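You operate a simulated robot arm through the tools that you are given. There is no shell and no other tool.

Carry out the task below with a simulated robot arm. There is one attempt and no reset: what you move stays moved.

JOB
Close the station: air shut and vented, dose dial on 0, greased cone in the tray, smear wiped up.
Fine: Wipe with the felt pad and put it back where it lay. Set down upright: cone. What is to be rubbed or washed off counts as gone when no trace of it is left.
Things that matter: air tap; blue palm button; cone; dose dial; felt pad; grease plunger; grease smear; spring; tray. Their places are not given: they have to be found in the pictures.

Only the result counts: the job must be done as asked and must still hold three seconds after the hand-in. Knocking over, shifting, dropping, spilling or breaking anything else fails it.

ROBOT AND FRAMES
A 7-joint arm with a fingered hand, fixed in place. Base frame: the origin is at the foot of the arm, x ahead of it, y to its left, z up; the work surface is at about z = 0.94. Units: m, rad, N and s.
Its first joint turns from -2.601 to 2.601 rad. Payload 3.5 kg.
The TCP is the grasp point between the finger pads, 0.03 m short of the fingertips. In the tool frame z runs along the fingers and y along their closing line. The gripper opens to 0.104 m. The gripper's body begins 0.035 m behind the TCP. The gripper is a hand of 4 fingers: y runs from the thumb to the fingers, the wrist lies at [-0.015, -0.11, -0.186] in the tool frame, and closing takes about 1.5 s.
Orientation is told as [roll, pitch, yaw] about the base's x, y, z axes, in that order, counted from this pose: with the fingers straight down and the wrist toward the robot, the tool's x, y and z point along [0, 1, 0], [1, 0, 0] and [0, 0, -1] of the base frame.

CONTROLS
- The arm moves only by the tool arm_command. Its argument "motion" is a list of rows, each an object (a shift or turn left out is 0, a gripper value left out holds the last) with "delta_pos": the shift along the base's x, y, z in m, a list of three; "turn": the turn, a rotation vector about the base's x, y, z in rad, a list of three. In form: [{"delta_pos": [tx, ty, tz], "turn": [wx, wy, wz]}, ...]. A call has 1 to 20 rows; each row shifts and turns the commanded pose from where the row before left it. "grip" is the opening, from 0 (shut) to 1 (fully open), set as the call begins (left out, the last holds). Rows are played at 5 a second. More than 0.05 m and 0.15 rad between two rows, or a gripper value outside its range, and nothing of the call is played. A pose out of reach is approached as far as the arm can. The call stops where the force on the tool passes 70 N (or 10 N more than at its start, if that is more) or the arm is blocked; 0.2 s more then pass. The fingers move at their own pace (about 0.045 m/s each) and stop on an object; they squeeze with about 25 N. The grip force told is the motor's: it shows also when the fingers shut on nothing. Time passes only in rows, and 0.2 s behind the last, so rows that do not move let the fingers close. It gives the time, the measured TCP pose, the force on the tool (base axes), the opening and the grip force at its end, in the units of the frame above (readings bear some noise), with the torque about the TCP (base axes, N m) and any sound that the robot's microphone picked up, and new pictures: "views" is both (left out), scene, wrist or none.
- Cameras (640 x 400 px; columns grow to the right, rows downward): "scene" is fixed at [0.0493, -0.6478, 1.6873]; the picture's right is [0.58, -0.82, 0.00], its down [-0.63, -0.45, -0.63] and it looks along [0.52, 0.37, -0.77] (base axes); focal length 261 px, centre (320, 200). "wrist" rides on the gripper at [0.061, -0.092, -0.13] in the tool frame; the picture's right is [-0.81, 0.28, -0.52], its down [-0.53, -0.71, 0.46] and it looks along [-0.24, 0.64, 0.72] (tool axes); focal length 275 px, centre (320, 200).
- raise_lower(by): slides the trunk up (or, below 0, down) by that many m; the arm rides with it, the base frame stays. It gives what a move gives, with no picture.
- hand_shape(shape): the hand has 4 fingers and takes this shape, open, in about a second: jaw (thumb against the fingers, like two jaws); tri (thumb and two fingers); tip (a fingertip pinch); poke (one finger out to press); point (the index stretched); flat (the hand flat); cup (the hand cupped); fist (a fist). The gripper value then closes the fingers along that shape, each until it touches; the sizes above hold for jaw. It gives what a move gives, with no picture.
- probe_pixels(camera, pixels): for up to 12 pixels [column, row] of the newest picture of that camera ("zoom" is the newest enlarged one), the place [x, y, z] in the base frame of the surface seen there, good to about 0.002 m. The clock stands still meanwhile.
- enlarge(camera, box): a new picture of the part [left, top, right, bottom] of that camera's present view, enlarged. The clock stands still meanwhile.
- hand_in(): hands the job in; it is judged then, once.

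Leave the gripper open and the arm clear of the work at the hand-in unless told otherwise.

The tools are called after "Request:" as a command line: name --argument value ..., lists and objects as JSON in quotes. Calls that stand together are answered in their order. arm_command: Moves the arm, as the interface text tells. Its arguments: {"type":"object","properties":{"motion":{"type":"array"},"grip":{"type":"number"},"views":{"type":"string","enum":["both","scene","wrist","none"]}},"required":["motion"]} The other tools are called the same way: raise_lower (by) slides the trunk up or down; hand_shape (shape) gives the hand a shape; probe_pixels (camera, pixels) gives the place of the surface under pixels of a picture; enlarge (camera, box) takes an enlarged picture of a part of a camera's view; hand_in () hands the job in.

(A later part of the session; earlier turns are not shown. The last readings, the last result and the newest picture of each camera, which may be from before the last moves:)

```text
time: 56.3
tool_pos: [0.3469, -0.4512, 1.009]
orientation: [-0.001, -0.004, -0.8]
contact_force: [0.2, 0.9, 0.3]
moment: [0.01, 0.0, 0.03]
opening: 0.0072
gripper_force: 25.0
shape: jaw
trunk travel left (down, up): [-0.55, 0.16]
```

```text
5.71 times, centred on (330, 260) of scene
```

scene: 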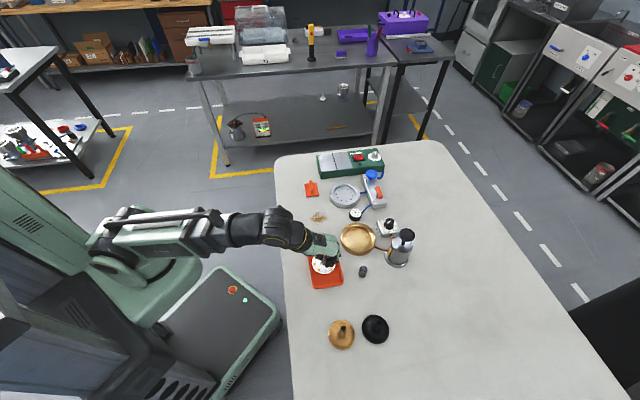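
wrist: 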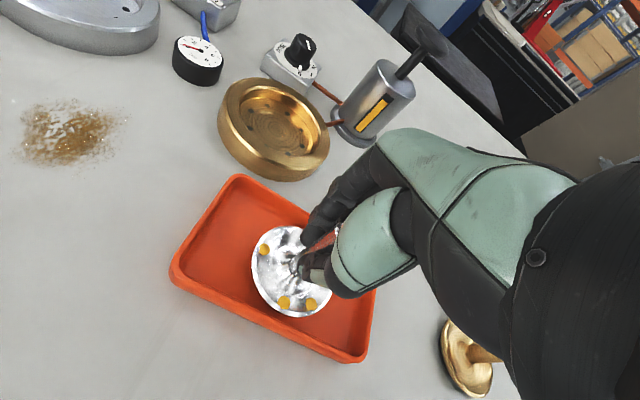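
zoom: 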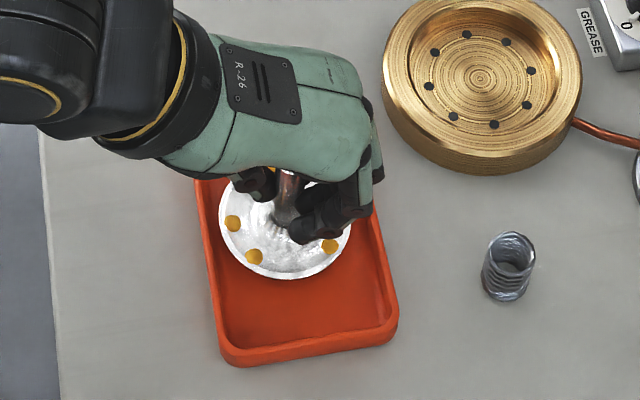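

It stands on the tray floor. I open the hand and let it settle, then check before lifting.

Request:
arm_command --motion '[{}, {}, {}, {}]' --grip 0.45 --views "both"

Request:
enlarge --camera "scene" --box '[295, 225, 365, 295]'

```text
time: 57.3
tool_pos: [0.347, -0.4535, 1.0097]
orientation: [0.0, -0.003, -0.801]
contact_force: [0.3, 0.0, -0.9]
moment: [-0.04, 0.04, -0.03]
opening: 0.0466
gripper_force: 0.1
shape: jaw
trunk travel left (down, up): [-0.55, 0.16]
```

scene: 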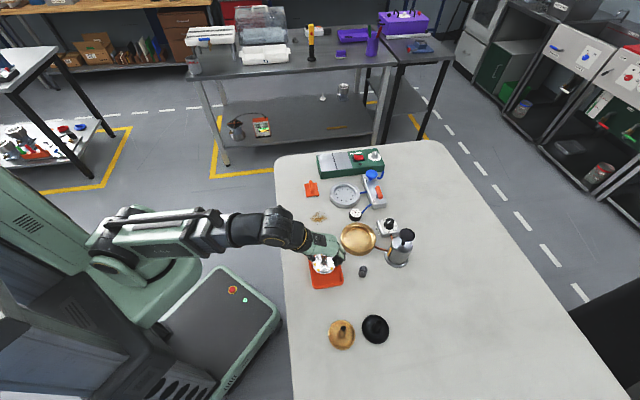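
wrist: 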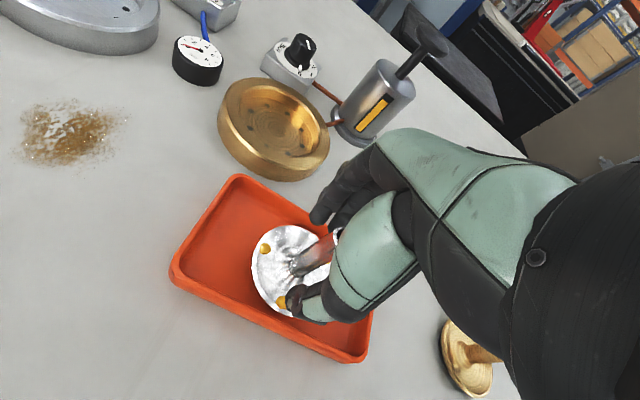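

```text
5.71 times, centred on (330, 260) of scene
```

zoom: 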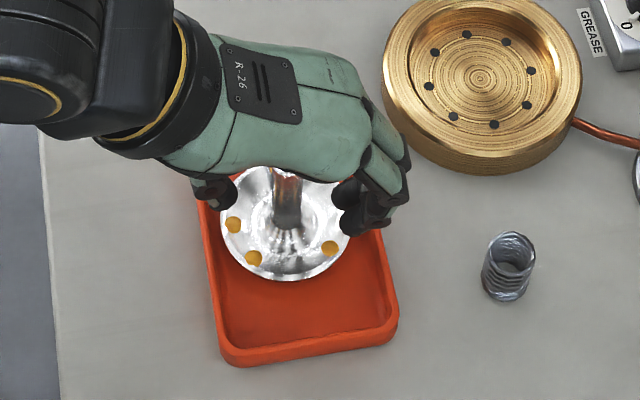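

The cone stands upright. I rise straight up to 1.14.

Request:
arm_command --motion '[{"delta_pos": [0, 0, 0.015]}, {"delta_pos": [0, 0, 0.03]}, {"delta_pos": [0, 0, 0.04]}, {"delta_pos": [0, 0, 0.045]}, {}]' --views "both"

Request:
enlarge --camera "scene" --box '[295, 225, 365, 295]'

```text
time: 58.5
tool_pos: [0.3475, -0.4526, 1.139]
orientation: [0.0, -0.004, -0.798]
contact_force: [0.2, -0.8, 1.2]
moment: [-0.01, -0.03, 0.0]
opening: 0.0461
gripper_force: 0.1
shape: jaw
trunk travel left (down, up): [-0.55, 0.16]
```

scene: 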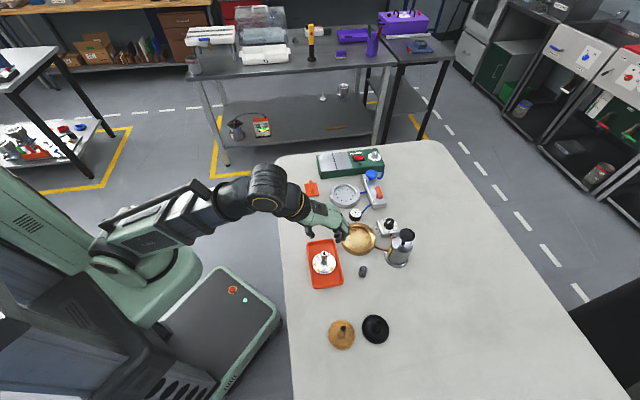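
wrist: 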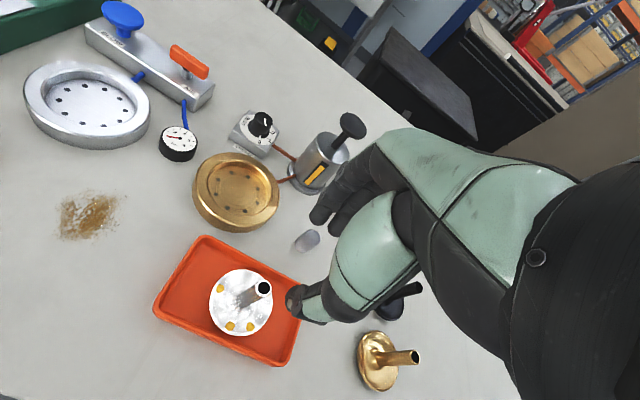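

```text
5.71 times, centred on (330, 260) of scene
```

zoom: 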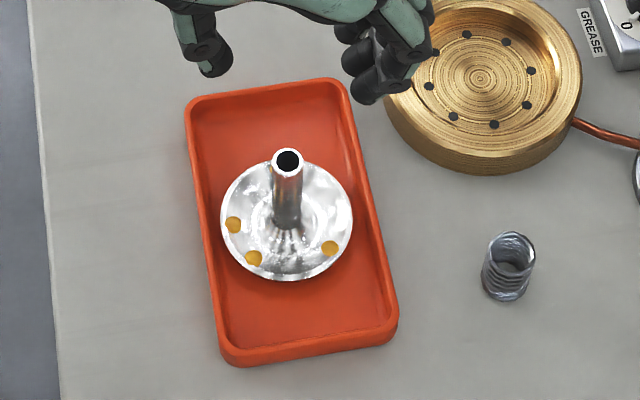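

The cone is upright in the tray. Now the wiping: I enlarge the smear and probe its extents, and re-check the pad.

Request:
enlarge --camera "scene" --box '[300, 202, 340, 227]'

```text
16.00 times, centred on (320, 214) of scene
```

zoom: 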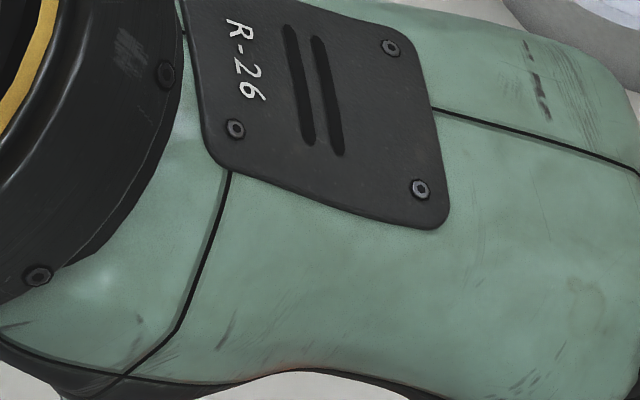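

The hand hides it in the scene view; I use the wrist view where the smear is at (88,215).

Request:
enlarge --camera "wrist" --box '[48, 180, 136, 250]'

```text
5.71 times, centred on (92, 215) of wrist
```

zoom: 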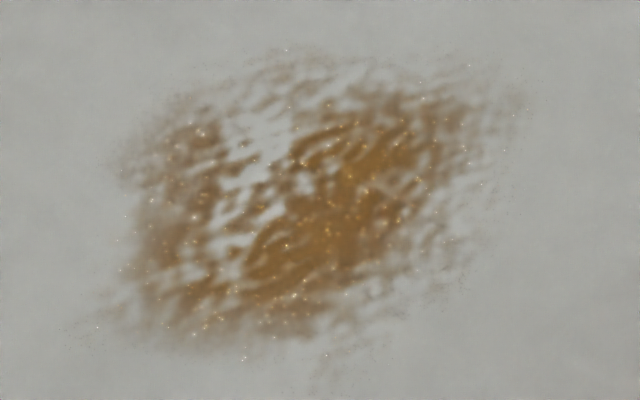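

Request:
probe_pixels --camera "zoom" --pixels '[[100, 170], [140, 110], [290, 45], [470, 60], [530, 100], [490, 220], [440, 300], [330, 350], [240, 370], [70, 330], [130, 240], [310, 200]]'

```text
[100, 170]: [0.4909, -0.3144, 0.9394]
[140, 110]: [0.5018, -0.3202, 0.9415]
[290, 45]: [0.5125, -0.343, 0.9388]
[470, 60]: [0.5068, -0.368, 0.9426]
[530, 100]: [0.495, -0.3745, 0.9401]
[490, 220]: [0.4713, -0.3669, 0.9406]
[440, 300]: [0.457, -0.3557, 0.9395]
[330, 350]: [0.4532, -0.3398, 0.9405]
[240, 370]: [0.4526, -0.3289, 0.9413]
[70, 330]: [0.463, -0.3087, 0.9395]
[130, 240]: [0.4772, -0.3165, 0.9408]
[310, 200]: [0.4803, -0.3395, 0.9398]
```

The smear spans about n 0.545–0.62 and u 0.07–0.13 in the 45° station axes (centre about (0.483,-0.341)). The pad's centre is (0.565,-0.245), aligned at 45°. I move above the pad with the hand open.

Request:
arm_command --motion '[{"delta_pos": [0.0272, 0.0259, 0], "turn": [0, 0, 0.013]}, {"delta_pos": [0.0272, 0.0259, 0]}, {"delta_pos": [0.0272, 0.0259, 0]}, {"delta_pos": [0.0272, 0.0259, 0]}, {"delta_pos": [0.0272, 0.0259, 0]}, {"delta_pos": [0.0272, 0.0259, 0]}, {"delta_pos": [0.0272, 0.0259, 0]}, {"delta_pos": [0.0272, 0.0261, 0]}, {"delta_pos": [0, 0, -0.03]}, {}]' --grip 0.5 --views "both"

Request:
enlarge --camera "wrist" --box '[190, 230, 350, 380]'

```text
time: 60.7
tool_pos: [0.5658, -0.2435, 1.1097]
orientation: [-0.001, -0.004, -0.788]
contact_force: [-0.1, -0.6, 0.2]
moment: [0.01, 0.0, 0.02]
opening: 0.0516
gripper_force: 0.0
shape: jaw
trunk travel left (down, up): [-0.55, 0.16]
```

scene: 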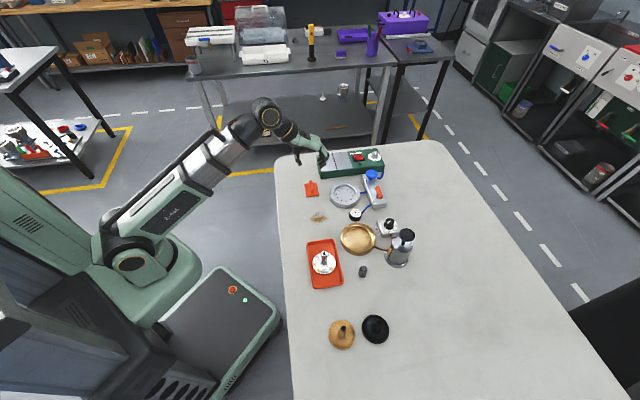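
wrist: 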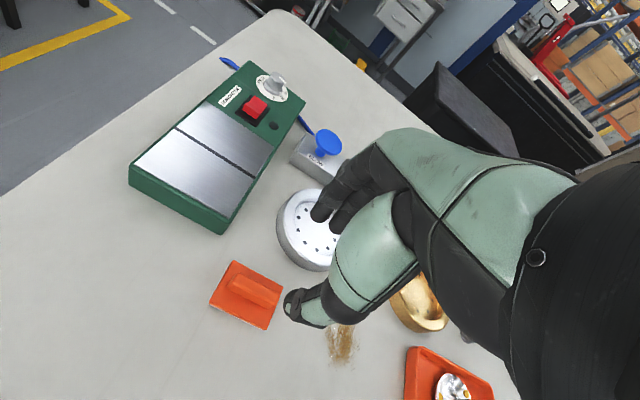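

```text
2.67 times, centred on (270, 305) of wrist
```

zoom: 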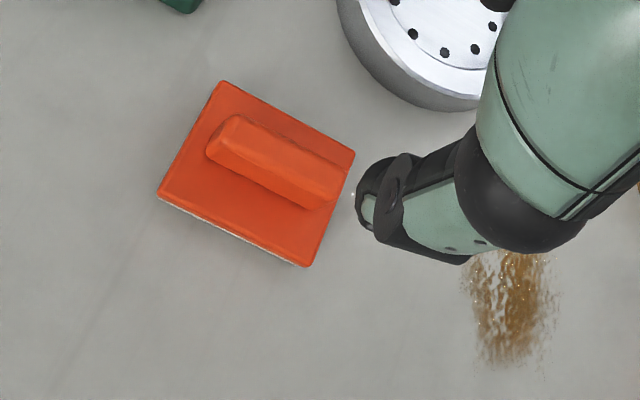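

I probe the pad's plate corners and handle in this view for its exact resting place.

Request:
probe_pixels --camera "zoom" --pixels '[[222, 86], [351, 153], [163, 193], [306, 262], [222, 140], [330, 195], [280, 160], [290, 148], [270, 175], [240, 118], [340, 172], [212, 155]]'

```text
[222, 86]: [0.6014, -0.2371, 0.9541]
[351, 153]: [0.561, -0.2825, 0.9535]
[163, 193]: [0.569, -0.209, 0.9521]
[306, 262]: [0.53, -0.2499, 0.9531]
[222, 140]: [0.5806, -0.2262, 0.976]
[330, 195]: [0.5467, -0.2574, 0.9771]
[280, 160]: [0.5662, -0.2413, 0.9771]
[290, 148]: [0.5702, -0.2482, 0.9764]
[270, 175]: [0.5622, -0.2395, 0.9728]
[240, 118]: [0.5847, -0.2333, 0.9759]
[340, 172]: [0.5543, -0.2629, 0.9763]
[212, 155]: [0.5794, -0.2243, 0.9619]
```

The pad centre is (0.5652,-0.2449). I probe the round dish's near edge to check finger clearance there.

Request:
probe_pixels --camera "zoom" --pixels '[[350, 30], [390, 75], [430, 95], [475, 95], [420, 75], [365, 10]]'

Request:
probe_pixels --camera "scene" --pixels '[[344, 195], [330, 195], [359, 195], [344, 185], [336, 204]]'

```text
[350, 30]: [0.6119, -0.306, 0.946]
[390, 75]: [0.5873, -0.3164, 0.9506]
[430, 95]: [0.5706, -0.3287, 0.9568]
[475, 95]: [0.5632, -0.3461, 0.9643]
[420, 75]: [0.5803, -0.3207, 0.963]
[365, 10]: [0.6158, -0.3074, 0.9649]
```

```text
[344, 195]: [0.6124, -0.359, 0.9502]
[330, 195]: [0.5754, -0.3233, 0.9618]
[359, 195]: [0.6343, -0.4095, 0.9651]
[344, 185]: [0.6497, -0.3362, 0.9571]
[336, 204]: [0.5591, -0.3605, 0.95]
```

Clear: the fingers stay about 3 cm from the dish. I lower to the pad handle.

Request:
arm_command --motion '[{"delta_pos": [-0.0003, -0.001, -0.03]}, {"delta_pos": [0, 0, -0.03]}, {"delta_pos": [0, 0, -0.025]}, {"delta_pos": [0, 0, -0.02]}, {"delta_pos": [0, 0, -0.012]}, {"delta_pos": [0, 0, -0.004]}, {}]' --views "both"

Request:
enlarge --camera "scene" --box '[285, 165, 345, 210]'

```text
time: 62.3
tool_pos: [0.5646, -0.2457, 0.9876]
orientation: [0.0, -0.004, -0.786]
contact_force: [-0.8, -0.3, 1.0]
moment: [-0.01, -0.03, 0.0]
opening: 0.0514
gripper_force: 0.1
shape: jaw
trunk travel left (down, up): [-0.55, 0.16]
```

scene: 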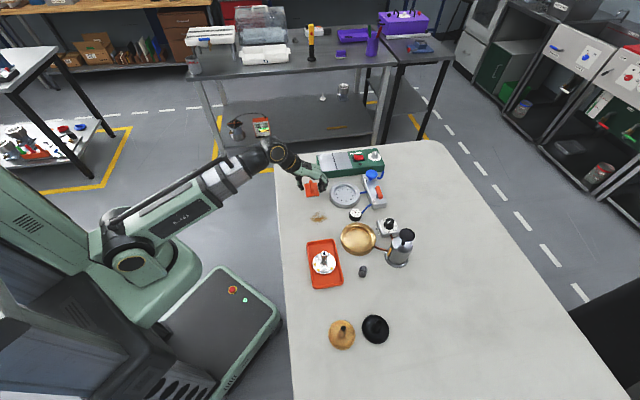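
wrist: 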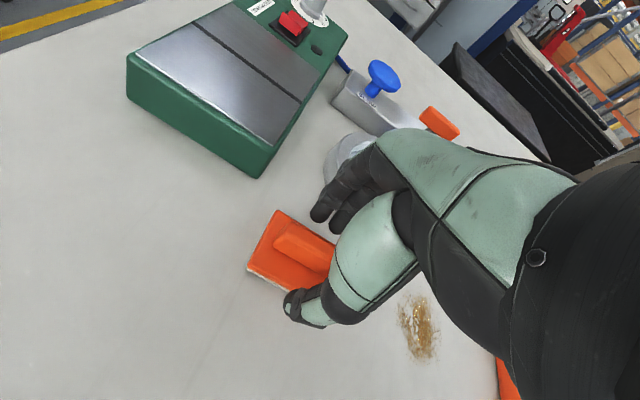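

```text
8.89 times, centred on (315, 188) of scene
```

zoom: 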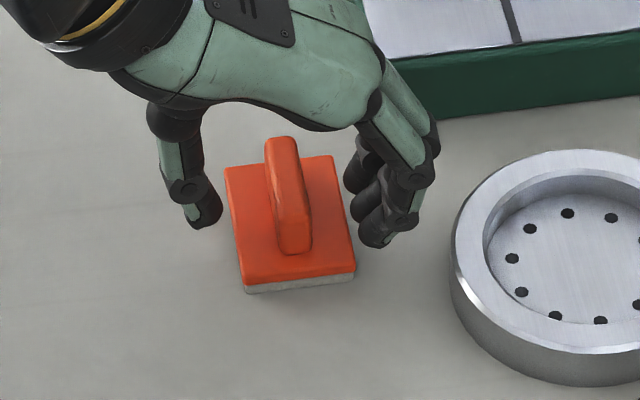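

The hand straddles the handle. I raise 3 mm to keep the fingertips off the plate and close.

Request:
arm_command --motion '[{"delta_pos": [0, 0, 0.003]}, {}, {}, {}, {}, {}]' --grip 0 --views "both"

Request:
enlarge --camera "scene" --box '[285, 165, 345, 210]'

```text
time: 63.7
tool_pos: [0.5648, -0.2467, 0.9911]
orientation: [-0.001, -0.005, -0.787]
contact_force: [-1.0, 0.4, 1.0]
moment: [0.03, -0.03, -0.01]
opening: 0.0086
gripper_force: 24.9
shape: jaw
trunk travel left (down, up): [-0.55, 0.16]
```

scene: 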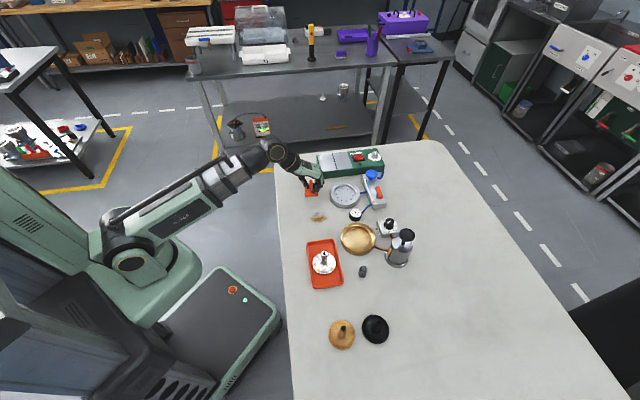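
wrist: 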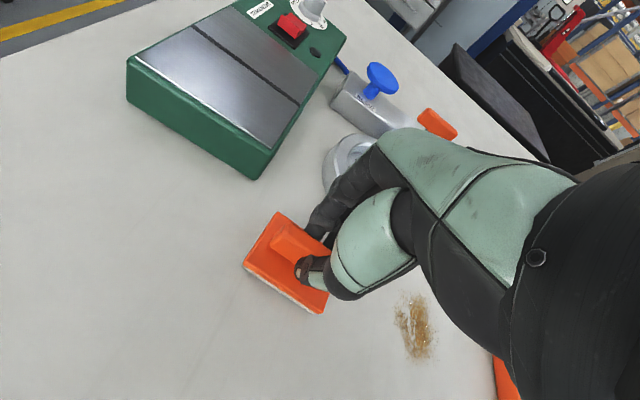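

```text
8.89 times, centred on (315, 188) of scene
```

zoom: 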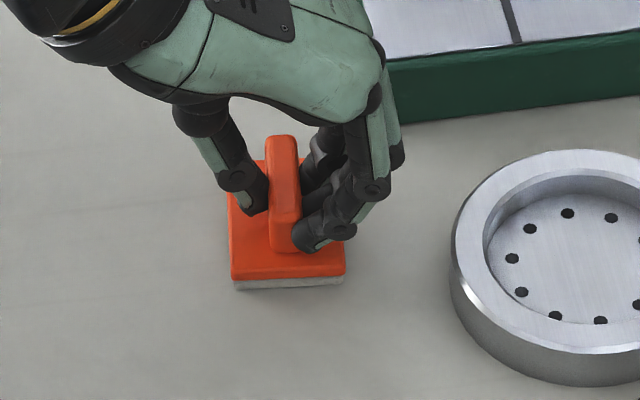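

The pad is gripped; it shifted slightly as the fingers closed. I probe its visible corners so I can set it back precisely later.

Request:
probe_pixels --camera "zoom" --pixels '[[235, 277], [342, 268], [232, 205], [283, 140], [288, 245], [280, 190], [238, 288], [341, 280]]'

Request:
probe_pixels --camera "wrist" --pixels '[[279, 214], [244, 265], [322, 311], [276, 240]]'

```text
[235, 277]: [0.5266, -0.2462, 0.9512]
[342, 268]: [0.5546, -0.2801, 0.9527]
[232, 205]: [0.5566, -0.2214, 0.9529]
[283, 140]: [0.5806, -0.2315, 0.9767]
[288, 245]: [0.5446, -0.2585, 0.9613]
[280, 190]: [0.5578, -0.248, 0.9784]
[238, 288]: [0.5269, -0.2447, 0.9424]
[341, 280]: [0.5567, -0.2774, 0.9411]
```

```text
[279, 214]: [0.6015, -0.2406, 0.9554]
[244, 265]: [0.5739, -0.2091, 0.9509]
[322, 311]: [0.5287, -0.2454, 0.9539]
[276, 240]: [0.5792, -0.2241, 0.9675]
```

The pad's centre hardly moved, but it has turned about 6° clockwise in the grip; I will correct that when putting it back. Now I lift it 4 cm.

Request:
arm_command --motion '[{"delta_pos": [0, 0, 0.01]}, {"delta_pos": [0, 0, 0.015]}, {"delta_pos": [0, 0, 0.015]}, {}]' --views "both"

Request:
enlarge --camera "scene" --box '[285, 155, 345, 210]'

```text
time: 64.7
tool_pos: [0.5642, -0.2465, 1.0313]
orientation: [0.002, -0.004, -0.787]
contact_force: [0.0, 0.0, 0.2]
moment: [0.03, -0.03, 0.01]
opening: 0.0087
gripper_force: 25.4
shape: jaw
trunk travel left (down, up): [-0.55, 0.16]
```

scene: 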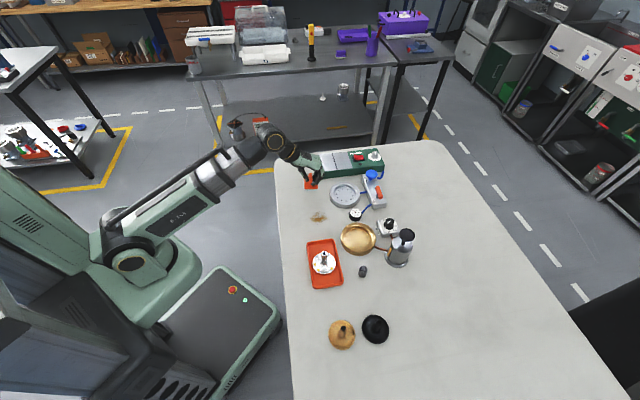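
wrist: 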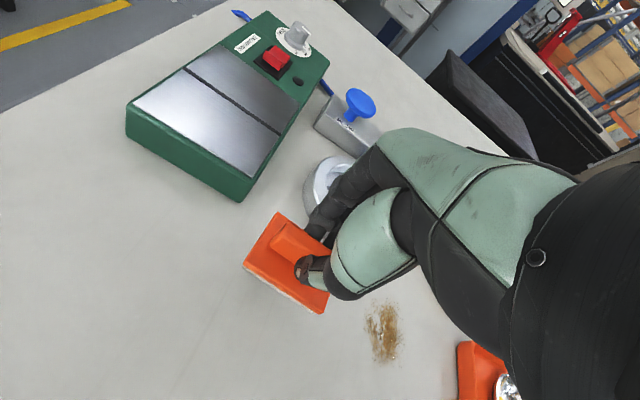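

```text
7.27 times, centred on (315, 182) of scene
```

zoom: 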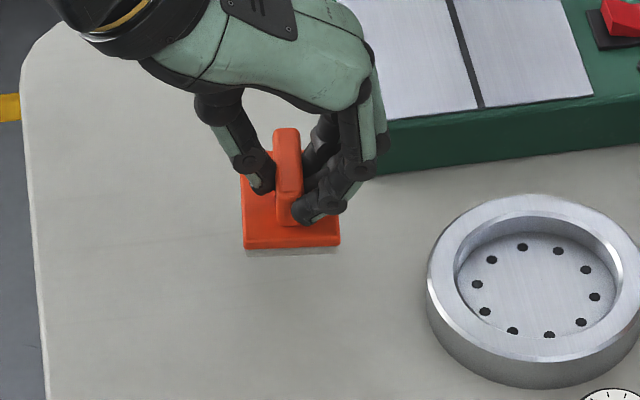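

The pad hangs level in the grip. I carry it over the middle of the smear, turning +0.11 rad to realign it with the station axes.

Request:
arm_command --motion '[{"delta_pos": [-0.02, -0.0246, 0], "turn": [0, 0, 0.04]}, {"delta_pos": [-0.02, -0.0246, 0], "turn": [0, 0, 0.04]}, {"delta_pos": [-0.02, -0.0246, 0], "turn": [0, 0, 0.03]}, {"delta_pos": [-0.02, -0.0247, 0]}, {"delta_pos": [0, 0, -0.015]}, {}]' --views "both"

Request:
enlarge --camera "scene" --box '[285, 185, 355, 240]'

```text
time: 66.1
tool_pos: [0.4838, -0.3438, 1.0172]
orientation: [-0.001, -0.004, -0.675]
contact_force: [0.2, -0.7, -1.0]
moment: [0.0, 0.01, 0.01]
opening: 0.0087
gripper_force: 25.3
shape: jaw
trunk travel left (down, up): [-0.55, 0.16]
```

scene: 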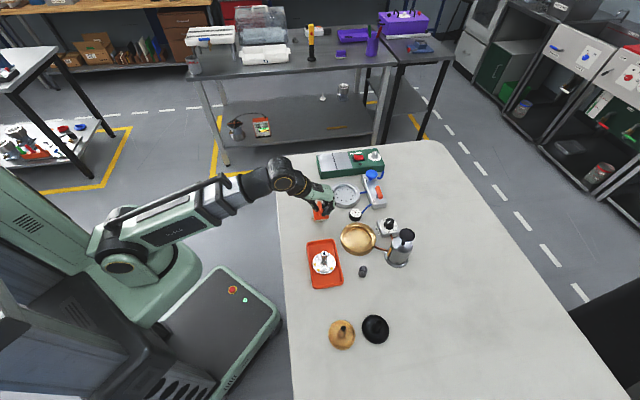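
wrist: 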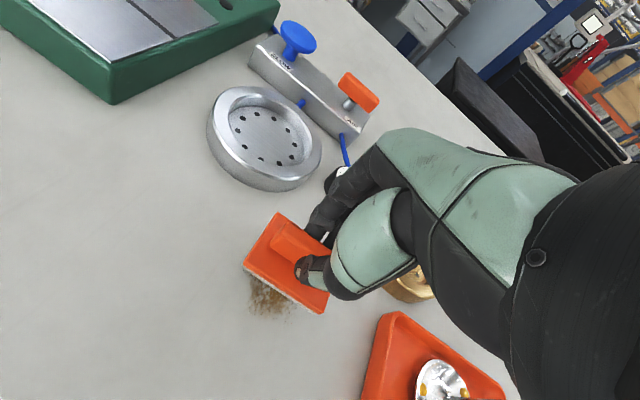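

```text
7.27 times, centred on (320, 212) of scene
```

zoom: 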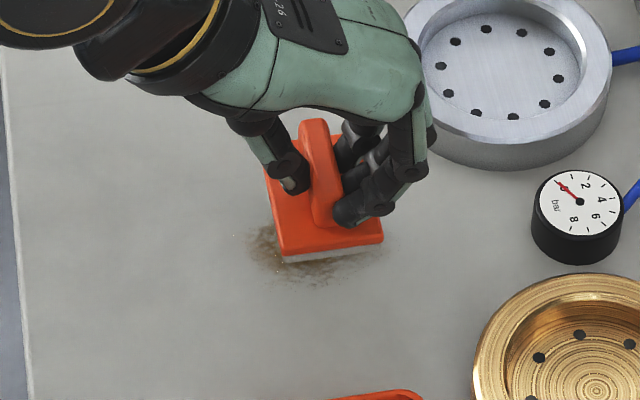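

The pad is over the smear. I lower to contact.

Request:
arm_command --motion '[{"delta_pos": [0, 0, -0.012]}, {"delta_pos": [0, 0, -0.01]}, {"delta_pos": [0, 0, -0.004]}, {"delta_pos": [0, 0, -0.002]}, {}]' --views "none"

```text
time: 67.3
tool_pos: [0.4839, -0.3442, 0.9899]
orientation: [-0.001, -0.006, -0.676]
contact_force: [0.8, -1.1, 21.3]
moment: [-0.07, -0.07, 0.01]
opening: 0.0095
gripper_force: 24.8
shape: jaw
trunk travel left (down, up): [-0.55, 0.16]
```

Contact with 21 N, a bit firm. I ease up by 0.7 mm and stroke ±26 mm along the n direction (0.707,-0.707).

Request:
arm_command --motion '[{"delta_pos": [0, 0, 0.0007]}, {"delta_pos": [0.0092, -0.0092, 0]}, {"delta_pos": [0.0092, -0.0092, 0]}, {"delta_pos": [-0.0092, 0.0092, 0]}, {"delta_pos": [-0.0092, 0.0092, 0]}, {"delta_pos": [-0.0092, 0.0092, 0]}, {"delta_pos": [-0.0092, 0.0092, 0]}, {"delta_pos": [0.0092, -0.0092, 0]}, {"delta_pos": [0.0092, -0.0092, 0]}, {}]' --views "both"

Request:
enlarge --camera "scene" --box '[285, 185, 355, 240]'

```text
time: 69.5
tool_pos: [0.4826, -0.3435, 0.9887]
orientation: [-0.001, -0.006, -0.677]
contact_force: [-3.3, 4.6, 17.0]
moment: [0.1, 0.07, 0.01]
opening: 0.0103
gripper_force: 24.9
shape: jaw
trunk travel left (down, up): [-0.55, 0.16]
```

scene: 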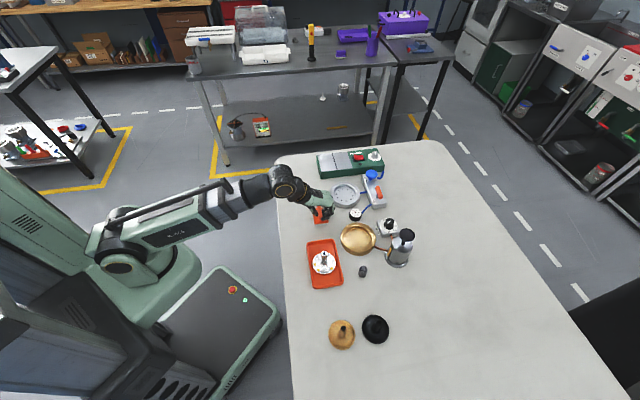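
wrist: 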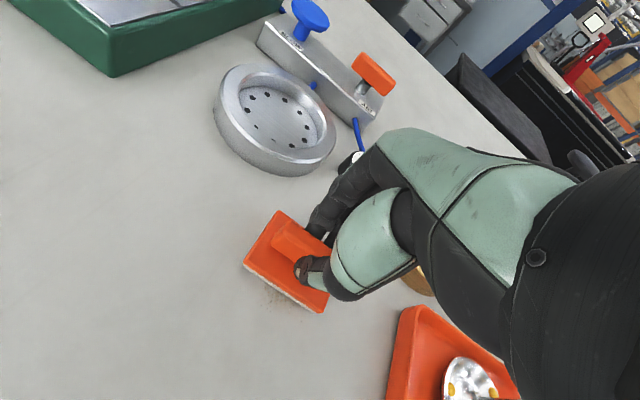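

```text
7.27 times, centred on (320, 212) of scene
```

zoom: 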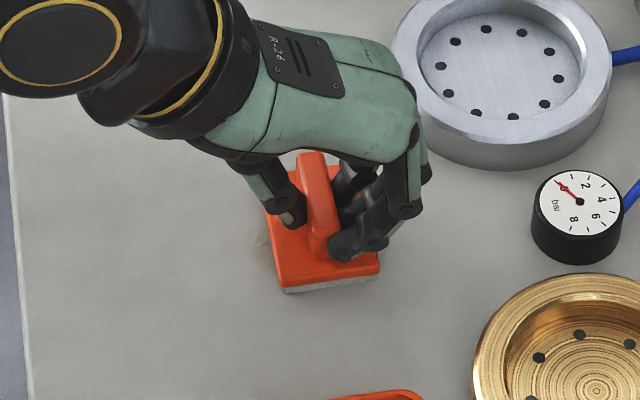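

The smear is much fainter; traces remain on the robot's side. I continue with longer strokes, first shifted +12 mm along u.

Request:
arm_command --motion '[{"delta_pos": [0.0085, 0.0085, 0]}, {"delta_pos": [-0.0092, 0.0092, 0]}, {"delta_pos": [-0.0092, 0.0092, 0]}, {"delta_pos": [-0.0085, 0.0085, 0]}, {"delta_pos": [0.0092, -0.0092, 0]}, {"delta_pos": [0.0092, -0.0092, 0]}, {"delta_pos": [0.0092, -0.0092, 0]}, {"delta_pos": [0.0092, -0.0092, 0]}, {"delta_pos": [-0.0092, 0.0092, 0]}, {"delta_pos": [-0.0092, 0.0092, 0]}, {"delta_pos": [-0.0092, 0.0092, 0]}, {"delta_pos": [-0.0092, 0.0092, 0]}, {"delta_pos": [0.0092, -0.0092, 0]}, {"delta_pos": [0.0092, -0.0092, 0]}, {"delta_pos": [0.0085, -0.0085, 0]}, {}]' --views "wrist"

```text
time: 72.9
tool_pos: [0.494, -0.3362, 0.9889]
orientation: [0.0, -0.005, -0.677]
contact_force: [-2.2, 2.8, 12.3]
moment: [0.02, 0.0, 0.04]
opening: 0.01
gripper_force: 24.8
shape: jaw
trunk travel left (down, up): [-0.55, 0.16]
```

wrist: 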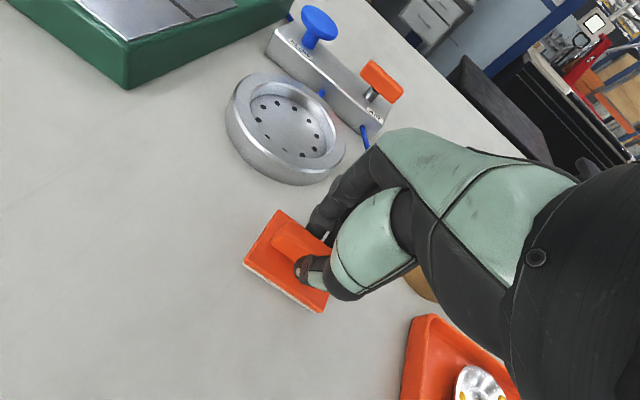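

Now the other lane, shifted 26 mm back along u (toward the tray).

Request:
arm_command --motion '[{"delta_pos": [-0.0092, -0.0092, 0]}, {"delta_pos": [-0.0092, -0.0092, 0]}, {"delta_pos": [-0.0092, 0.0092, 0]}, {"delta_pos": [-0.0092, 0.0092, 0]}, {"delta_pos": [-0.0085, 0.0085, 0]}, {"delta_pos": [0.0092, -0.0092, 0]}, {"delta_pos": [0.0092, -0.0092, 0]}, {"delta_pos": [0.0092, -0.0092, 0]}, {"delta_pos": [0.0092, -0.0092, 0]}, {"delta_pos": [0.0085, -0.0085, 0]}, {"delta_pos": [-0.0092, 0.0092, 0]}, {"delta_pos": [-0.0092, 0.0092, 0]}, {"delta_pos": [-0.0092, 0.0092, 0]}, {"delta_pos": [-0.0092, 0.0092, 0]}, {"delta_pos": [-0.0085, 0.0085, 0]}, {"delta_pos": [0.0092, -0.0092, 0]}, {"delta_pos": [0.0092, -0.0092, 0]}, {"delta_pos": [0.0085, -0.0085, 0]}, {}]' --views "both"

Request:
enlarge --camera "scene" --box '[285, 185, 355, 240]'

Request:
enlarge --camera "wrist" --box '[200, 200, 360, 340]'

```text
time: 76.9
tool_pos: [0.4733, -0.3548, 0.9893]
orientation: [0.0, -0.007, -0.677]
contact_force: [-1.2, 1.9, 9.9]
moment: [0.03, -0.03, 0.02]
opening: 0.0102
gripper_force: 25.1
shape: jaw
trunk travel left (down, up): [-0.55, 0.16]
```

scene: 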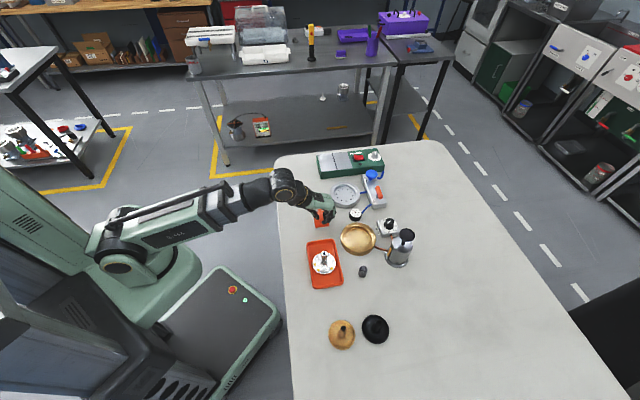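
wrist: 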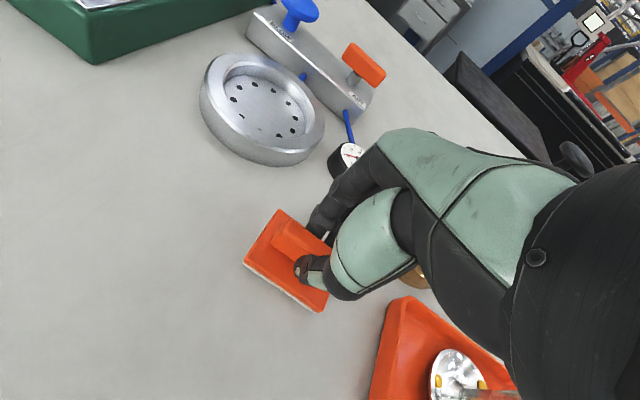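

```text
7.27 times, centred on (320, 212) of scene
```

zoom: 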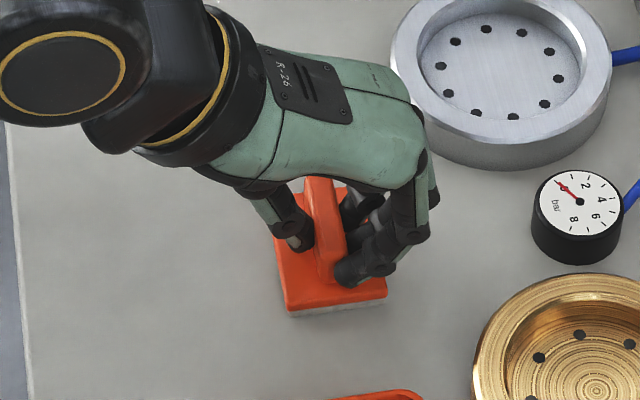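

```text
2.86 times, centred on (280, 270) of wrist
```

zoom: 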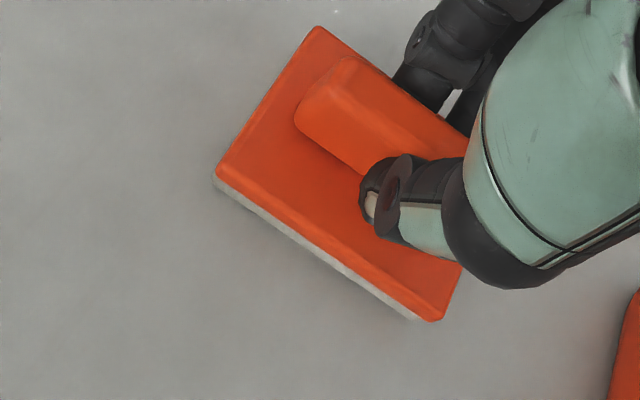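

The visible area looks clean. I lift the pad and move it away toward its home to inspect the spot.

Request:
arm_command --motion '[{"delta_pos": [0, 0, 0.02]}, {"delta_pos": [0, 0, 0.03]}, {"delta_pos": [0.023, 0.0275, 0]}, {"delta_pos": [0.023, 0.0275, 0]}, {"delta_pos": [0.023, 0.0275, 0]}, {"delta_pos": [0.023, 0.0275, 0]}, {}]' --views "both"

Request:
enlarge --camera "scene" --box '[296, 196, 346, 232]'

Request:
enlarge --camera "scene" --box '[306, 206, 336, 226]'

```text
time: 78.5
tool_pos: [0.5666, -0.245, 1.0391]
orientation: [-0.001, -0.003, -0.677]
contact_force: [0.0, -0.4, -0.2]
moment: [0.02, -0.02, -0.01]
opening: 0.0093
gripper_force: 24.6
shape: jaw
trunk travel left (down, up): [-0.55, 0.16]
```

scene: 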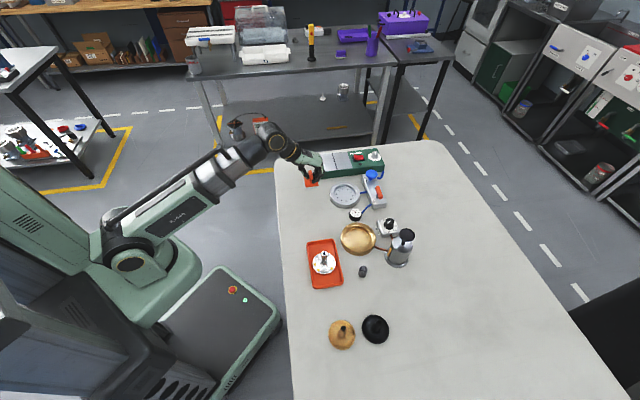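
wrist: 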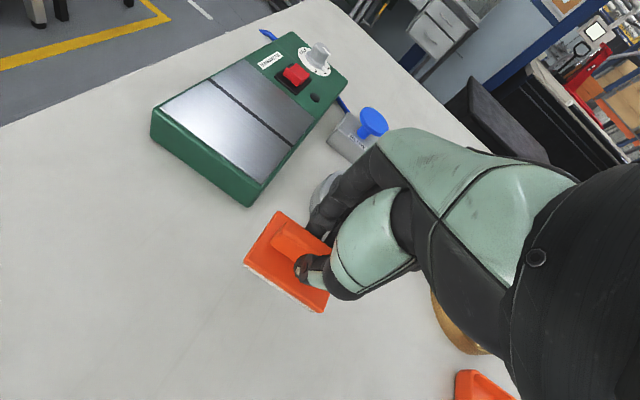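

```text
11.11 times, centred on (321, 214) of scene
```

zoom: 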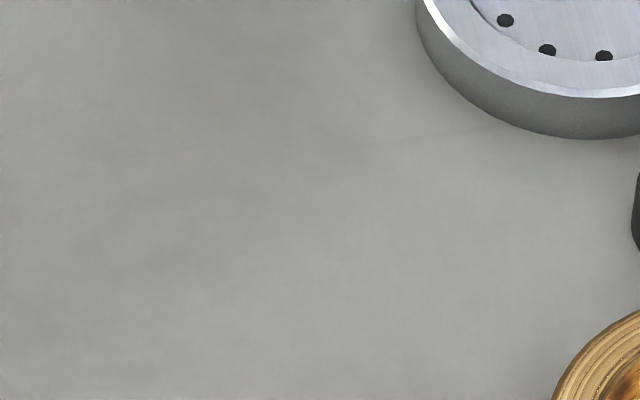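

```text
16.00 times, centred on (321, 216) of scene
```

zoom: 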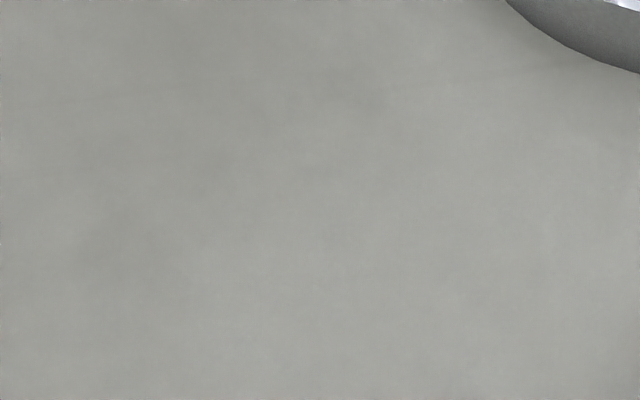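

The spot looks clean. To be safe about faint traces at the edges I make one more pass over the whole area, this time mostly along u. I go back over the spot and lower.

Request:
arm_command --motion '[{"delta_pos": [-0.0205, -0.0245, 0]}, {"delta_pos": [-0.0205, -0.0245, 0]}, {"delta_pos": [-0.0205, -0.0245, 0]}, {"delta_pos": [-0.0205, -0.0245, 0]}, {"delta_pos": [0, 0, -0.03]}, {"delta_pos": [0, 0, -0.015]}, {"delta_pos": [0, 0, -0.0045]}, {}]' --views "wrist"

```text
time: 80.3
tool_pos: [0.4834, -0.3421, 0.9899]
orientation: [0.0, -0.006, -0.678]
contact_force: [-0.8, 0.4, 4.6]
moment: [-0.05, -0.05, 0.05]
opening: 0.0099
gripper_force: 25.2
shape: jaw
trunk travel left (down, up): [-0.55, 0.16]
```

wrist: 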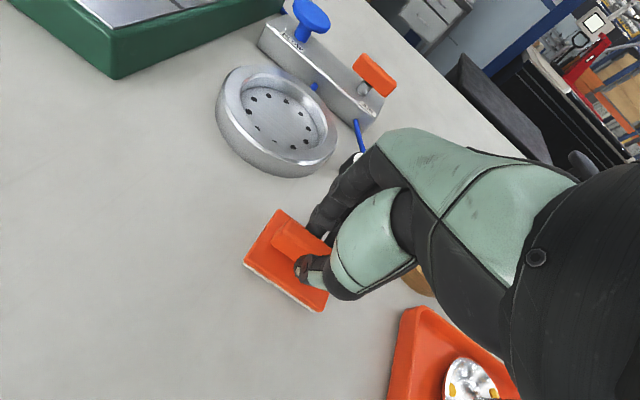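

Contact again (about 5 N). I press slightly more and stroke along u in this lane and the outer lane.

Request:
arm_command --motion '[{"delta_pos": [0, 0, -0.0005]}, {"delta_pos": [0.0085, 0.0085, 0]}, {"delta_pos": [0.0085, 0.0085, 0]}, {"delta_pos": [-0.0085, -0.0085, 0]}, {"delta_pos": [-0.0085, -0.0085, 0]}, {"delta_pos": [-0.0085, -0.0085, 0]}, {"delta_pos": [-0.0085, -0.0085, 0]}, {"delta_pos": [0.0085, 0.0085, 0]}, {"delta_pos": [0.0085, 0.0085, 0]}, {"delta_pos": [0.0078, -0.0078, 0]}, {"delta_pos": [0.0078, -0.0078, 0]}, {"delta_pos": [0.0085, 0.0085, 0]}, {"delta_pos": [-0.0085, -0.0085, 0]}, {"delta_pos": [-0.0085, -0.0085, 0]}, {"delta_pos": [-0.0085, -0.0085, 0]}, {"delta_pos": [0.0085, 0.0085, 0]}, {"delta_pos": [0.0085, 0.0085, 0]}, {}]' --views "none"

Request:
arm_command --motion '[{"delta_pos": [-0.0078, 0.0078, 0]}, {"delta_pos": [-0.0078, 0.0078, 0]}, {"delta_pos": [-0.0078, 0.0078, 0]}, {"delta_pos": [-0.0078, 0.0078, 0]}, {"delta_pos": [-0.0078, 0.0078, 0]}, {"delta_pos": [0.0085, 0.0085, 0]}, {"delta_pos": [0.0085, 0.0085, 0]}, {"delta_pos": [-0.0085, -0.0085, 0]}, {"delta_pos": [-0.0085, -0.0085, 0]}, {"delta_pos": [-0.0085, -0.0085, 0]}, {"delta_pos": [-0.0085, -0.0085, 0]}, {"delta_pos": [0.0085, 0.0085, 0]}, {"delta_pos": [0.0085, 0.0085, 0]}, {"delta_pos": [0.0078, -0.0078, 0]}, {"delta_pos": [0.0078, -0.0078, 0]}, {}]' --views "both"

```text
time: 84.1
tool_pos: [0.4995, -0.3585, 0.9895]
orientation: [0.0, -0.005, -0.676]
contact_force: [-1.4, -2.1, 7.7]
moment: [-0.07, -0.06, -0.05]
opening: 0.01
gripper_force: 24.8
shape: jaw
trunk travel left (down, up): [-0.55, 0.16]
```

```text
time: 87.5
tool_pos: [0.4759, -0.3351, 0.989]
orientation: [-0.001, -0.002, -0.677]
contact_force: [-1.4, 1.7, 7.2]
moment: [0.01, -0.03, 0.01]
opening: 0.0097
gripper_force: 25.4
shape: jaw
trunk travel left (down, up): [-0.55, 0.16]
```

scene: 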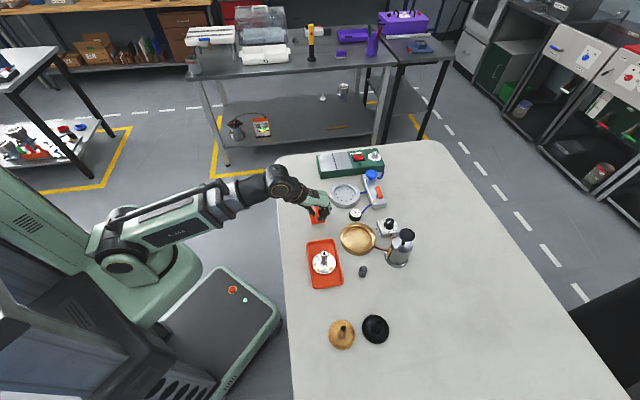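
wrist: 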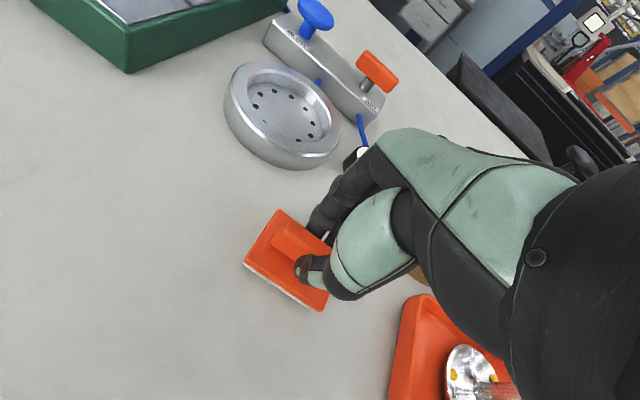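

Done with the second pass. I lift the pad and carry it above its home spot.

Request:
arm_command --motion '[{"delta_pos": [0, 0, 0.02]}, {"delta_pos": [0, 0, 0.03]}, {"delta_pos": [0.0223, 0.0225, 0]}, {"delta_pos": [0.0223, 0.0225, 0]}, {"delta_pos": [0.0223, 0.0225, 0]}, {"delta_pos": [0.0224, 0.0222, 0]}, {"delta_pos": [0, 0, -0.03]}, {}, {}]' --views "both"

Request:
enlarge --camera "scene" --box '[301, 202, 341, 228]'

Request:
enlarge --camera "scene" --box '[285, 165, 345, 210]'

```text
time: 89.5
tool_pos: [0.5668, -0.2463, 1.0089]
orientation: [0.0, -0.003, -0.677]
contact_force: [0.2, -0.4, -0.1]
moment: [0.01, 0.01, -0.02]
opening: 0.0097
gripper_force: 24.9
shape: jaw
trunk travel left (down, up): [-0.55, 0.16]
```

scene: 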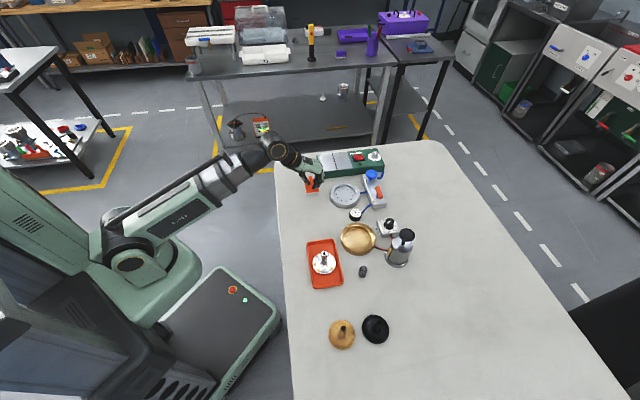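
wrist: 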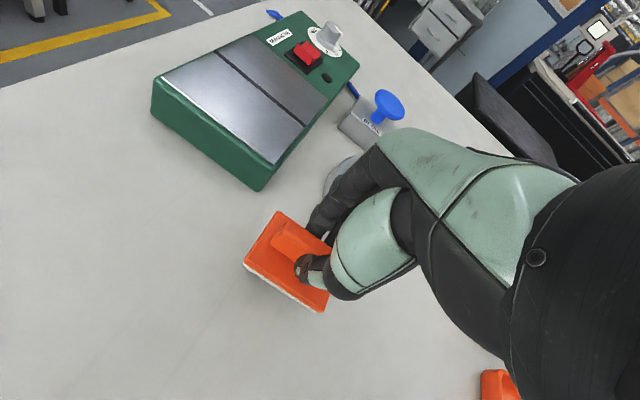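

```text
15.38 times, centred on (321, 215) of scene
```

zoom: 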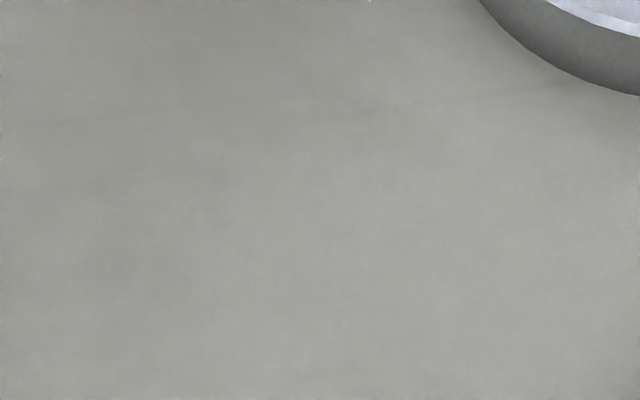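

```text
8.89 times, centred on (315, 188) of scene
```

zoom: 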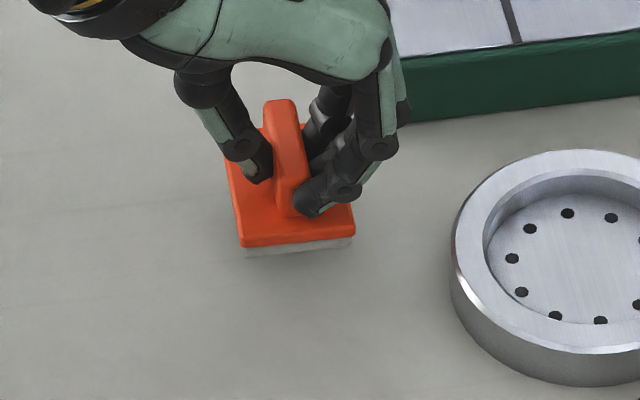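

The table is clean. I probe the held pad's corners to align it with its original place: centre (0.5652,-0.2449), long axis about 46°.

Request:
probe_pixels --camera "zoom" --pixels '[[243, 241], [352, 229], [230, 168], [280, 105], [290, 205], [330, 130]]'

Request:
probe_pixels --camera "wrist" --pixels '[[279, 213], [246, 263], [322, 309], [326, 306], [280, 235], [247, 268]]'

Request:
enlarge --camera "wrist" --box '[230, 195, 350, 325]'

```text
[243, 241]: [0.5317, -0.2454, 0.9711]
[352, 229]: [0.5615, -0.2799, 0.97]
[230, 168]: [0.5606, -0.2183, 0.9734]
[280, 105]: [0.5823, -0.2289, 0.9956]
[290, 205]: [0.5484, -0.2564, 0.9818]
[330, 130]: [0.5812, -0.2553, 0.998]
```

```text
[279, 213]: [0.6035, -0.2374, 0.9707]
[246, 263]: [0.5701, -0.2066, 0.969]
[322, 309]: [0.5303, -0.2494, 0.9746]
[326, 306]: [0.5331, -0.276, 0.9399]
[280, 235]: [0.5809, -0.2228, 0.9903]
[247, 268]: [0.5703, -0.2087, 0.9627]
```

```text
3.08 times, centred on (290, 260) of wrist
```

zoom: 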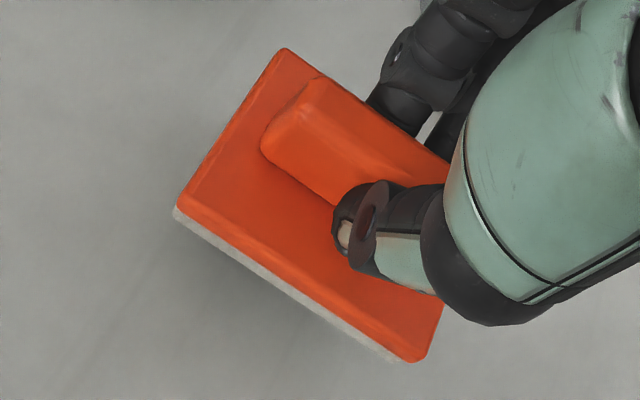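

The pad's orientation matches (about 46°); its centre is at (0.5665,-0.2428), so I shift (-1.5,-2) mm and lower to the table.

Request:
arm_command --motion '[{"delta_pos": [-0.0015, -0.002, 0]}, {"delta_pos": [0, 0, -0.01]}, {"delta_pos": [0, 0, -0.006]}, {"delta_pos": [0, 0, -0.002]}, {}]' --views "none"

```text
time: 90.7
tool_pos: [0.5647, -0.2473, 0.9904]
orientation: [-0.001, -0.004, -0.677]
contact_force: [0.3, 0.8, -0.5]
moment: [0.02, -0.03, -0.03]
opening: 0.0097
gripper_force: 25.1
shape: jaw
trunk travel left (down, up): [-0.55, 0.16]
```

Request:
arm_command --motion '[{"delta_pos": [0, 0, -0.0008]}, {}]' --views "both"

Request:
enlarge --camera "scene" --box '[285, 165, 345, 210]'

```text
time: 91.3
tool_pos: [0.563, -0.2468, 0.9899]
orientation: [0.001, -0.004, -0.677]
contact_force: [-0.4, 0.0, 1.3]
moment: [-0.03, -0.03, 0.01]
opening: 0.0097
gripper_force: 25.3
shape: jaw
trunk travel left (down, up): [-0.55, 0.16]
```

scene: 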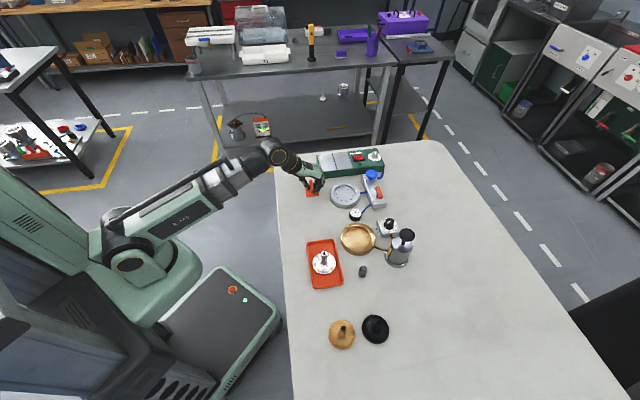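
wrist: 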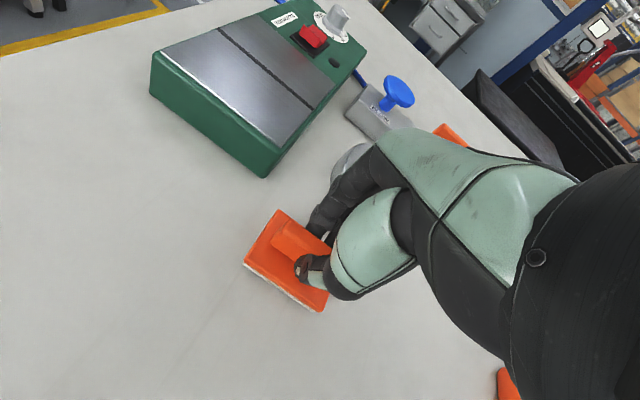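

```text
8.89 times, centred on (315, 188) of scene
```

zoom: 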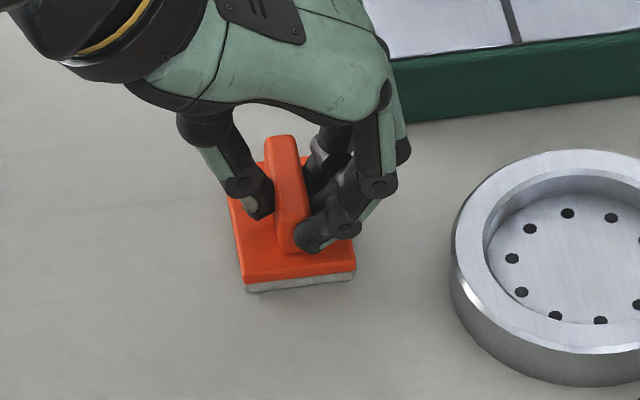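

The pad matches its original picture position almost exactly (handle top at (280,137), bottom corner at (245,290)). I release it.

Request:
arm_command --motion '[{}, {}, {}, {}, {}]' --grip 0.5 --views "none"

Request:
enlarge --camera "scene" --box '[285, 165, 345, 210]'

```text
time: 92.5
tool_pos: [0.5639, -0.2472, 0.99]
orientation: [0.0, -0.004, -0.678]
contact_force: [0.0, 0.2, -0.3]
moment: [0.02, -0.01, 0.01]
opening: 0.0517
gripper_force: 0.1
shape: jaw
trunk travel left (down, up): [-0.55, 0.16]
```

```text
8.89 times, centred on (315, 188) of scene
```

zoom: 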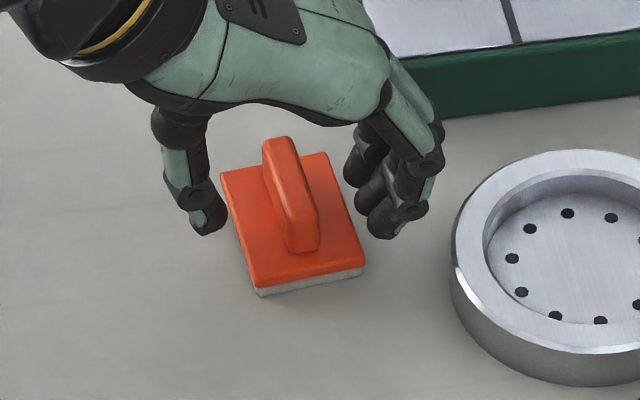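

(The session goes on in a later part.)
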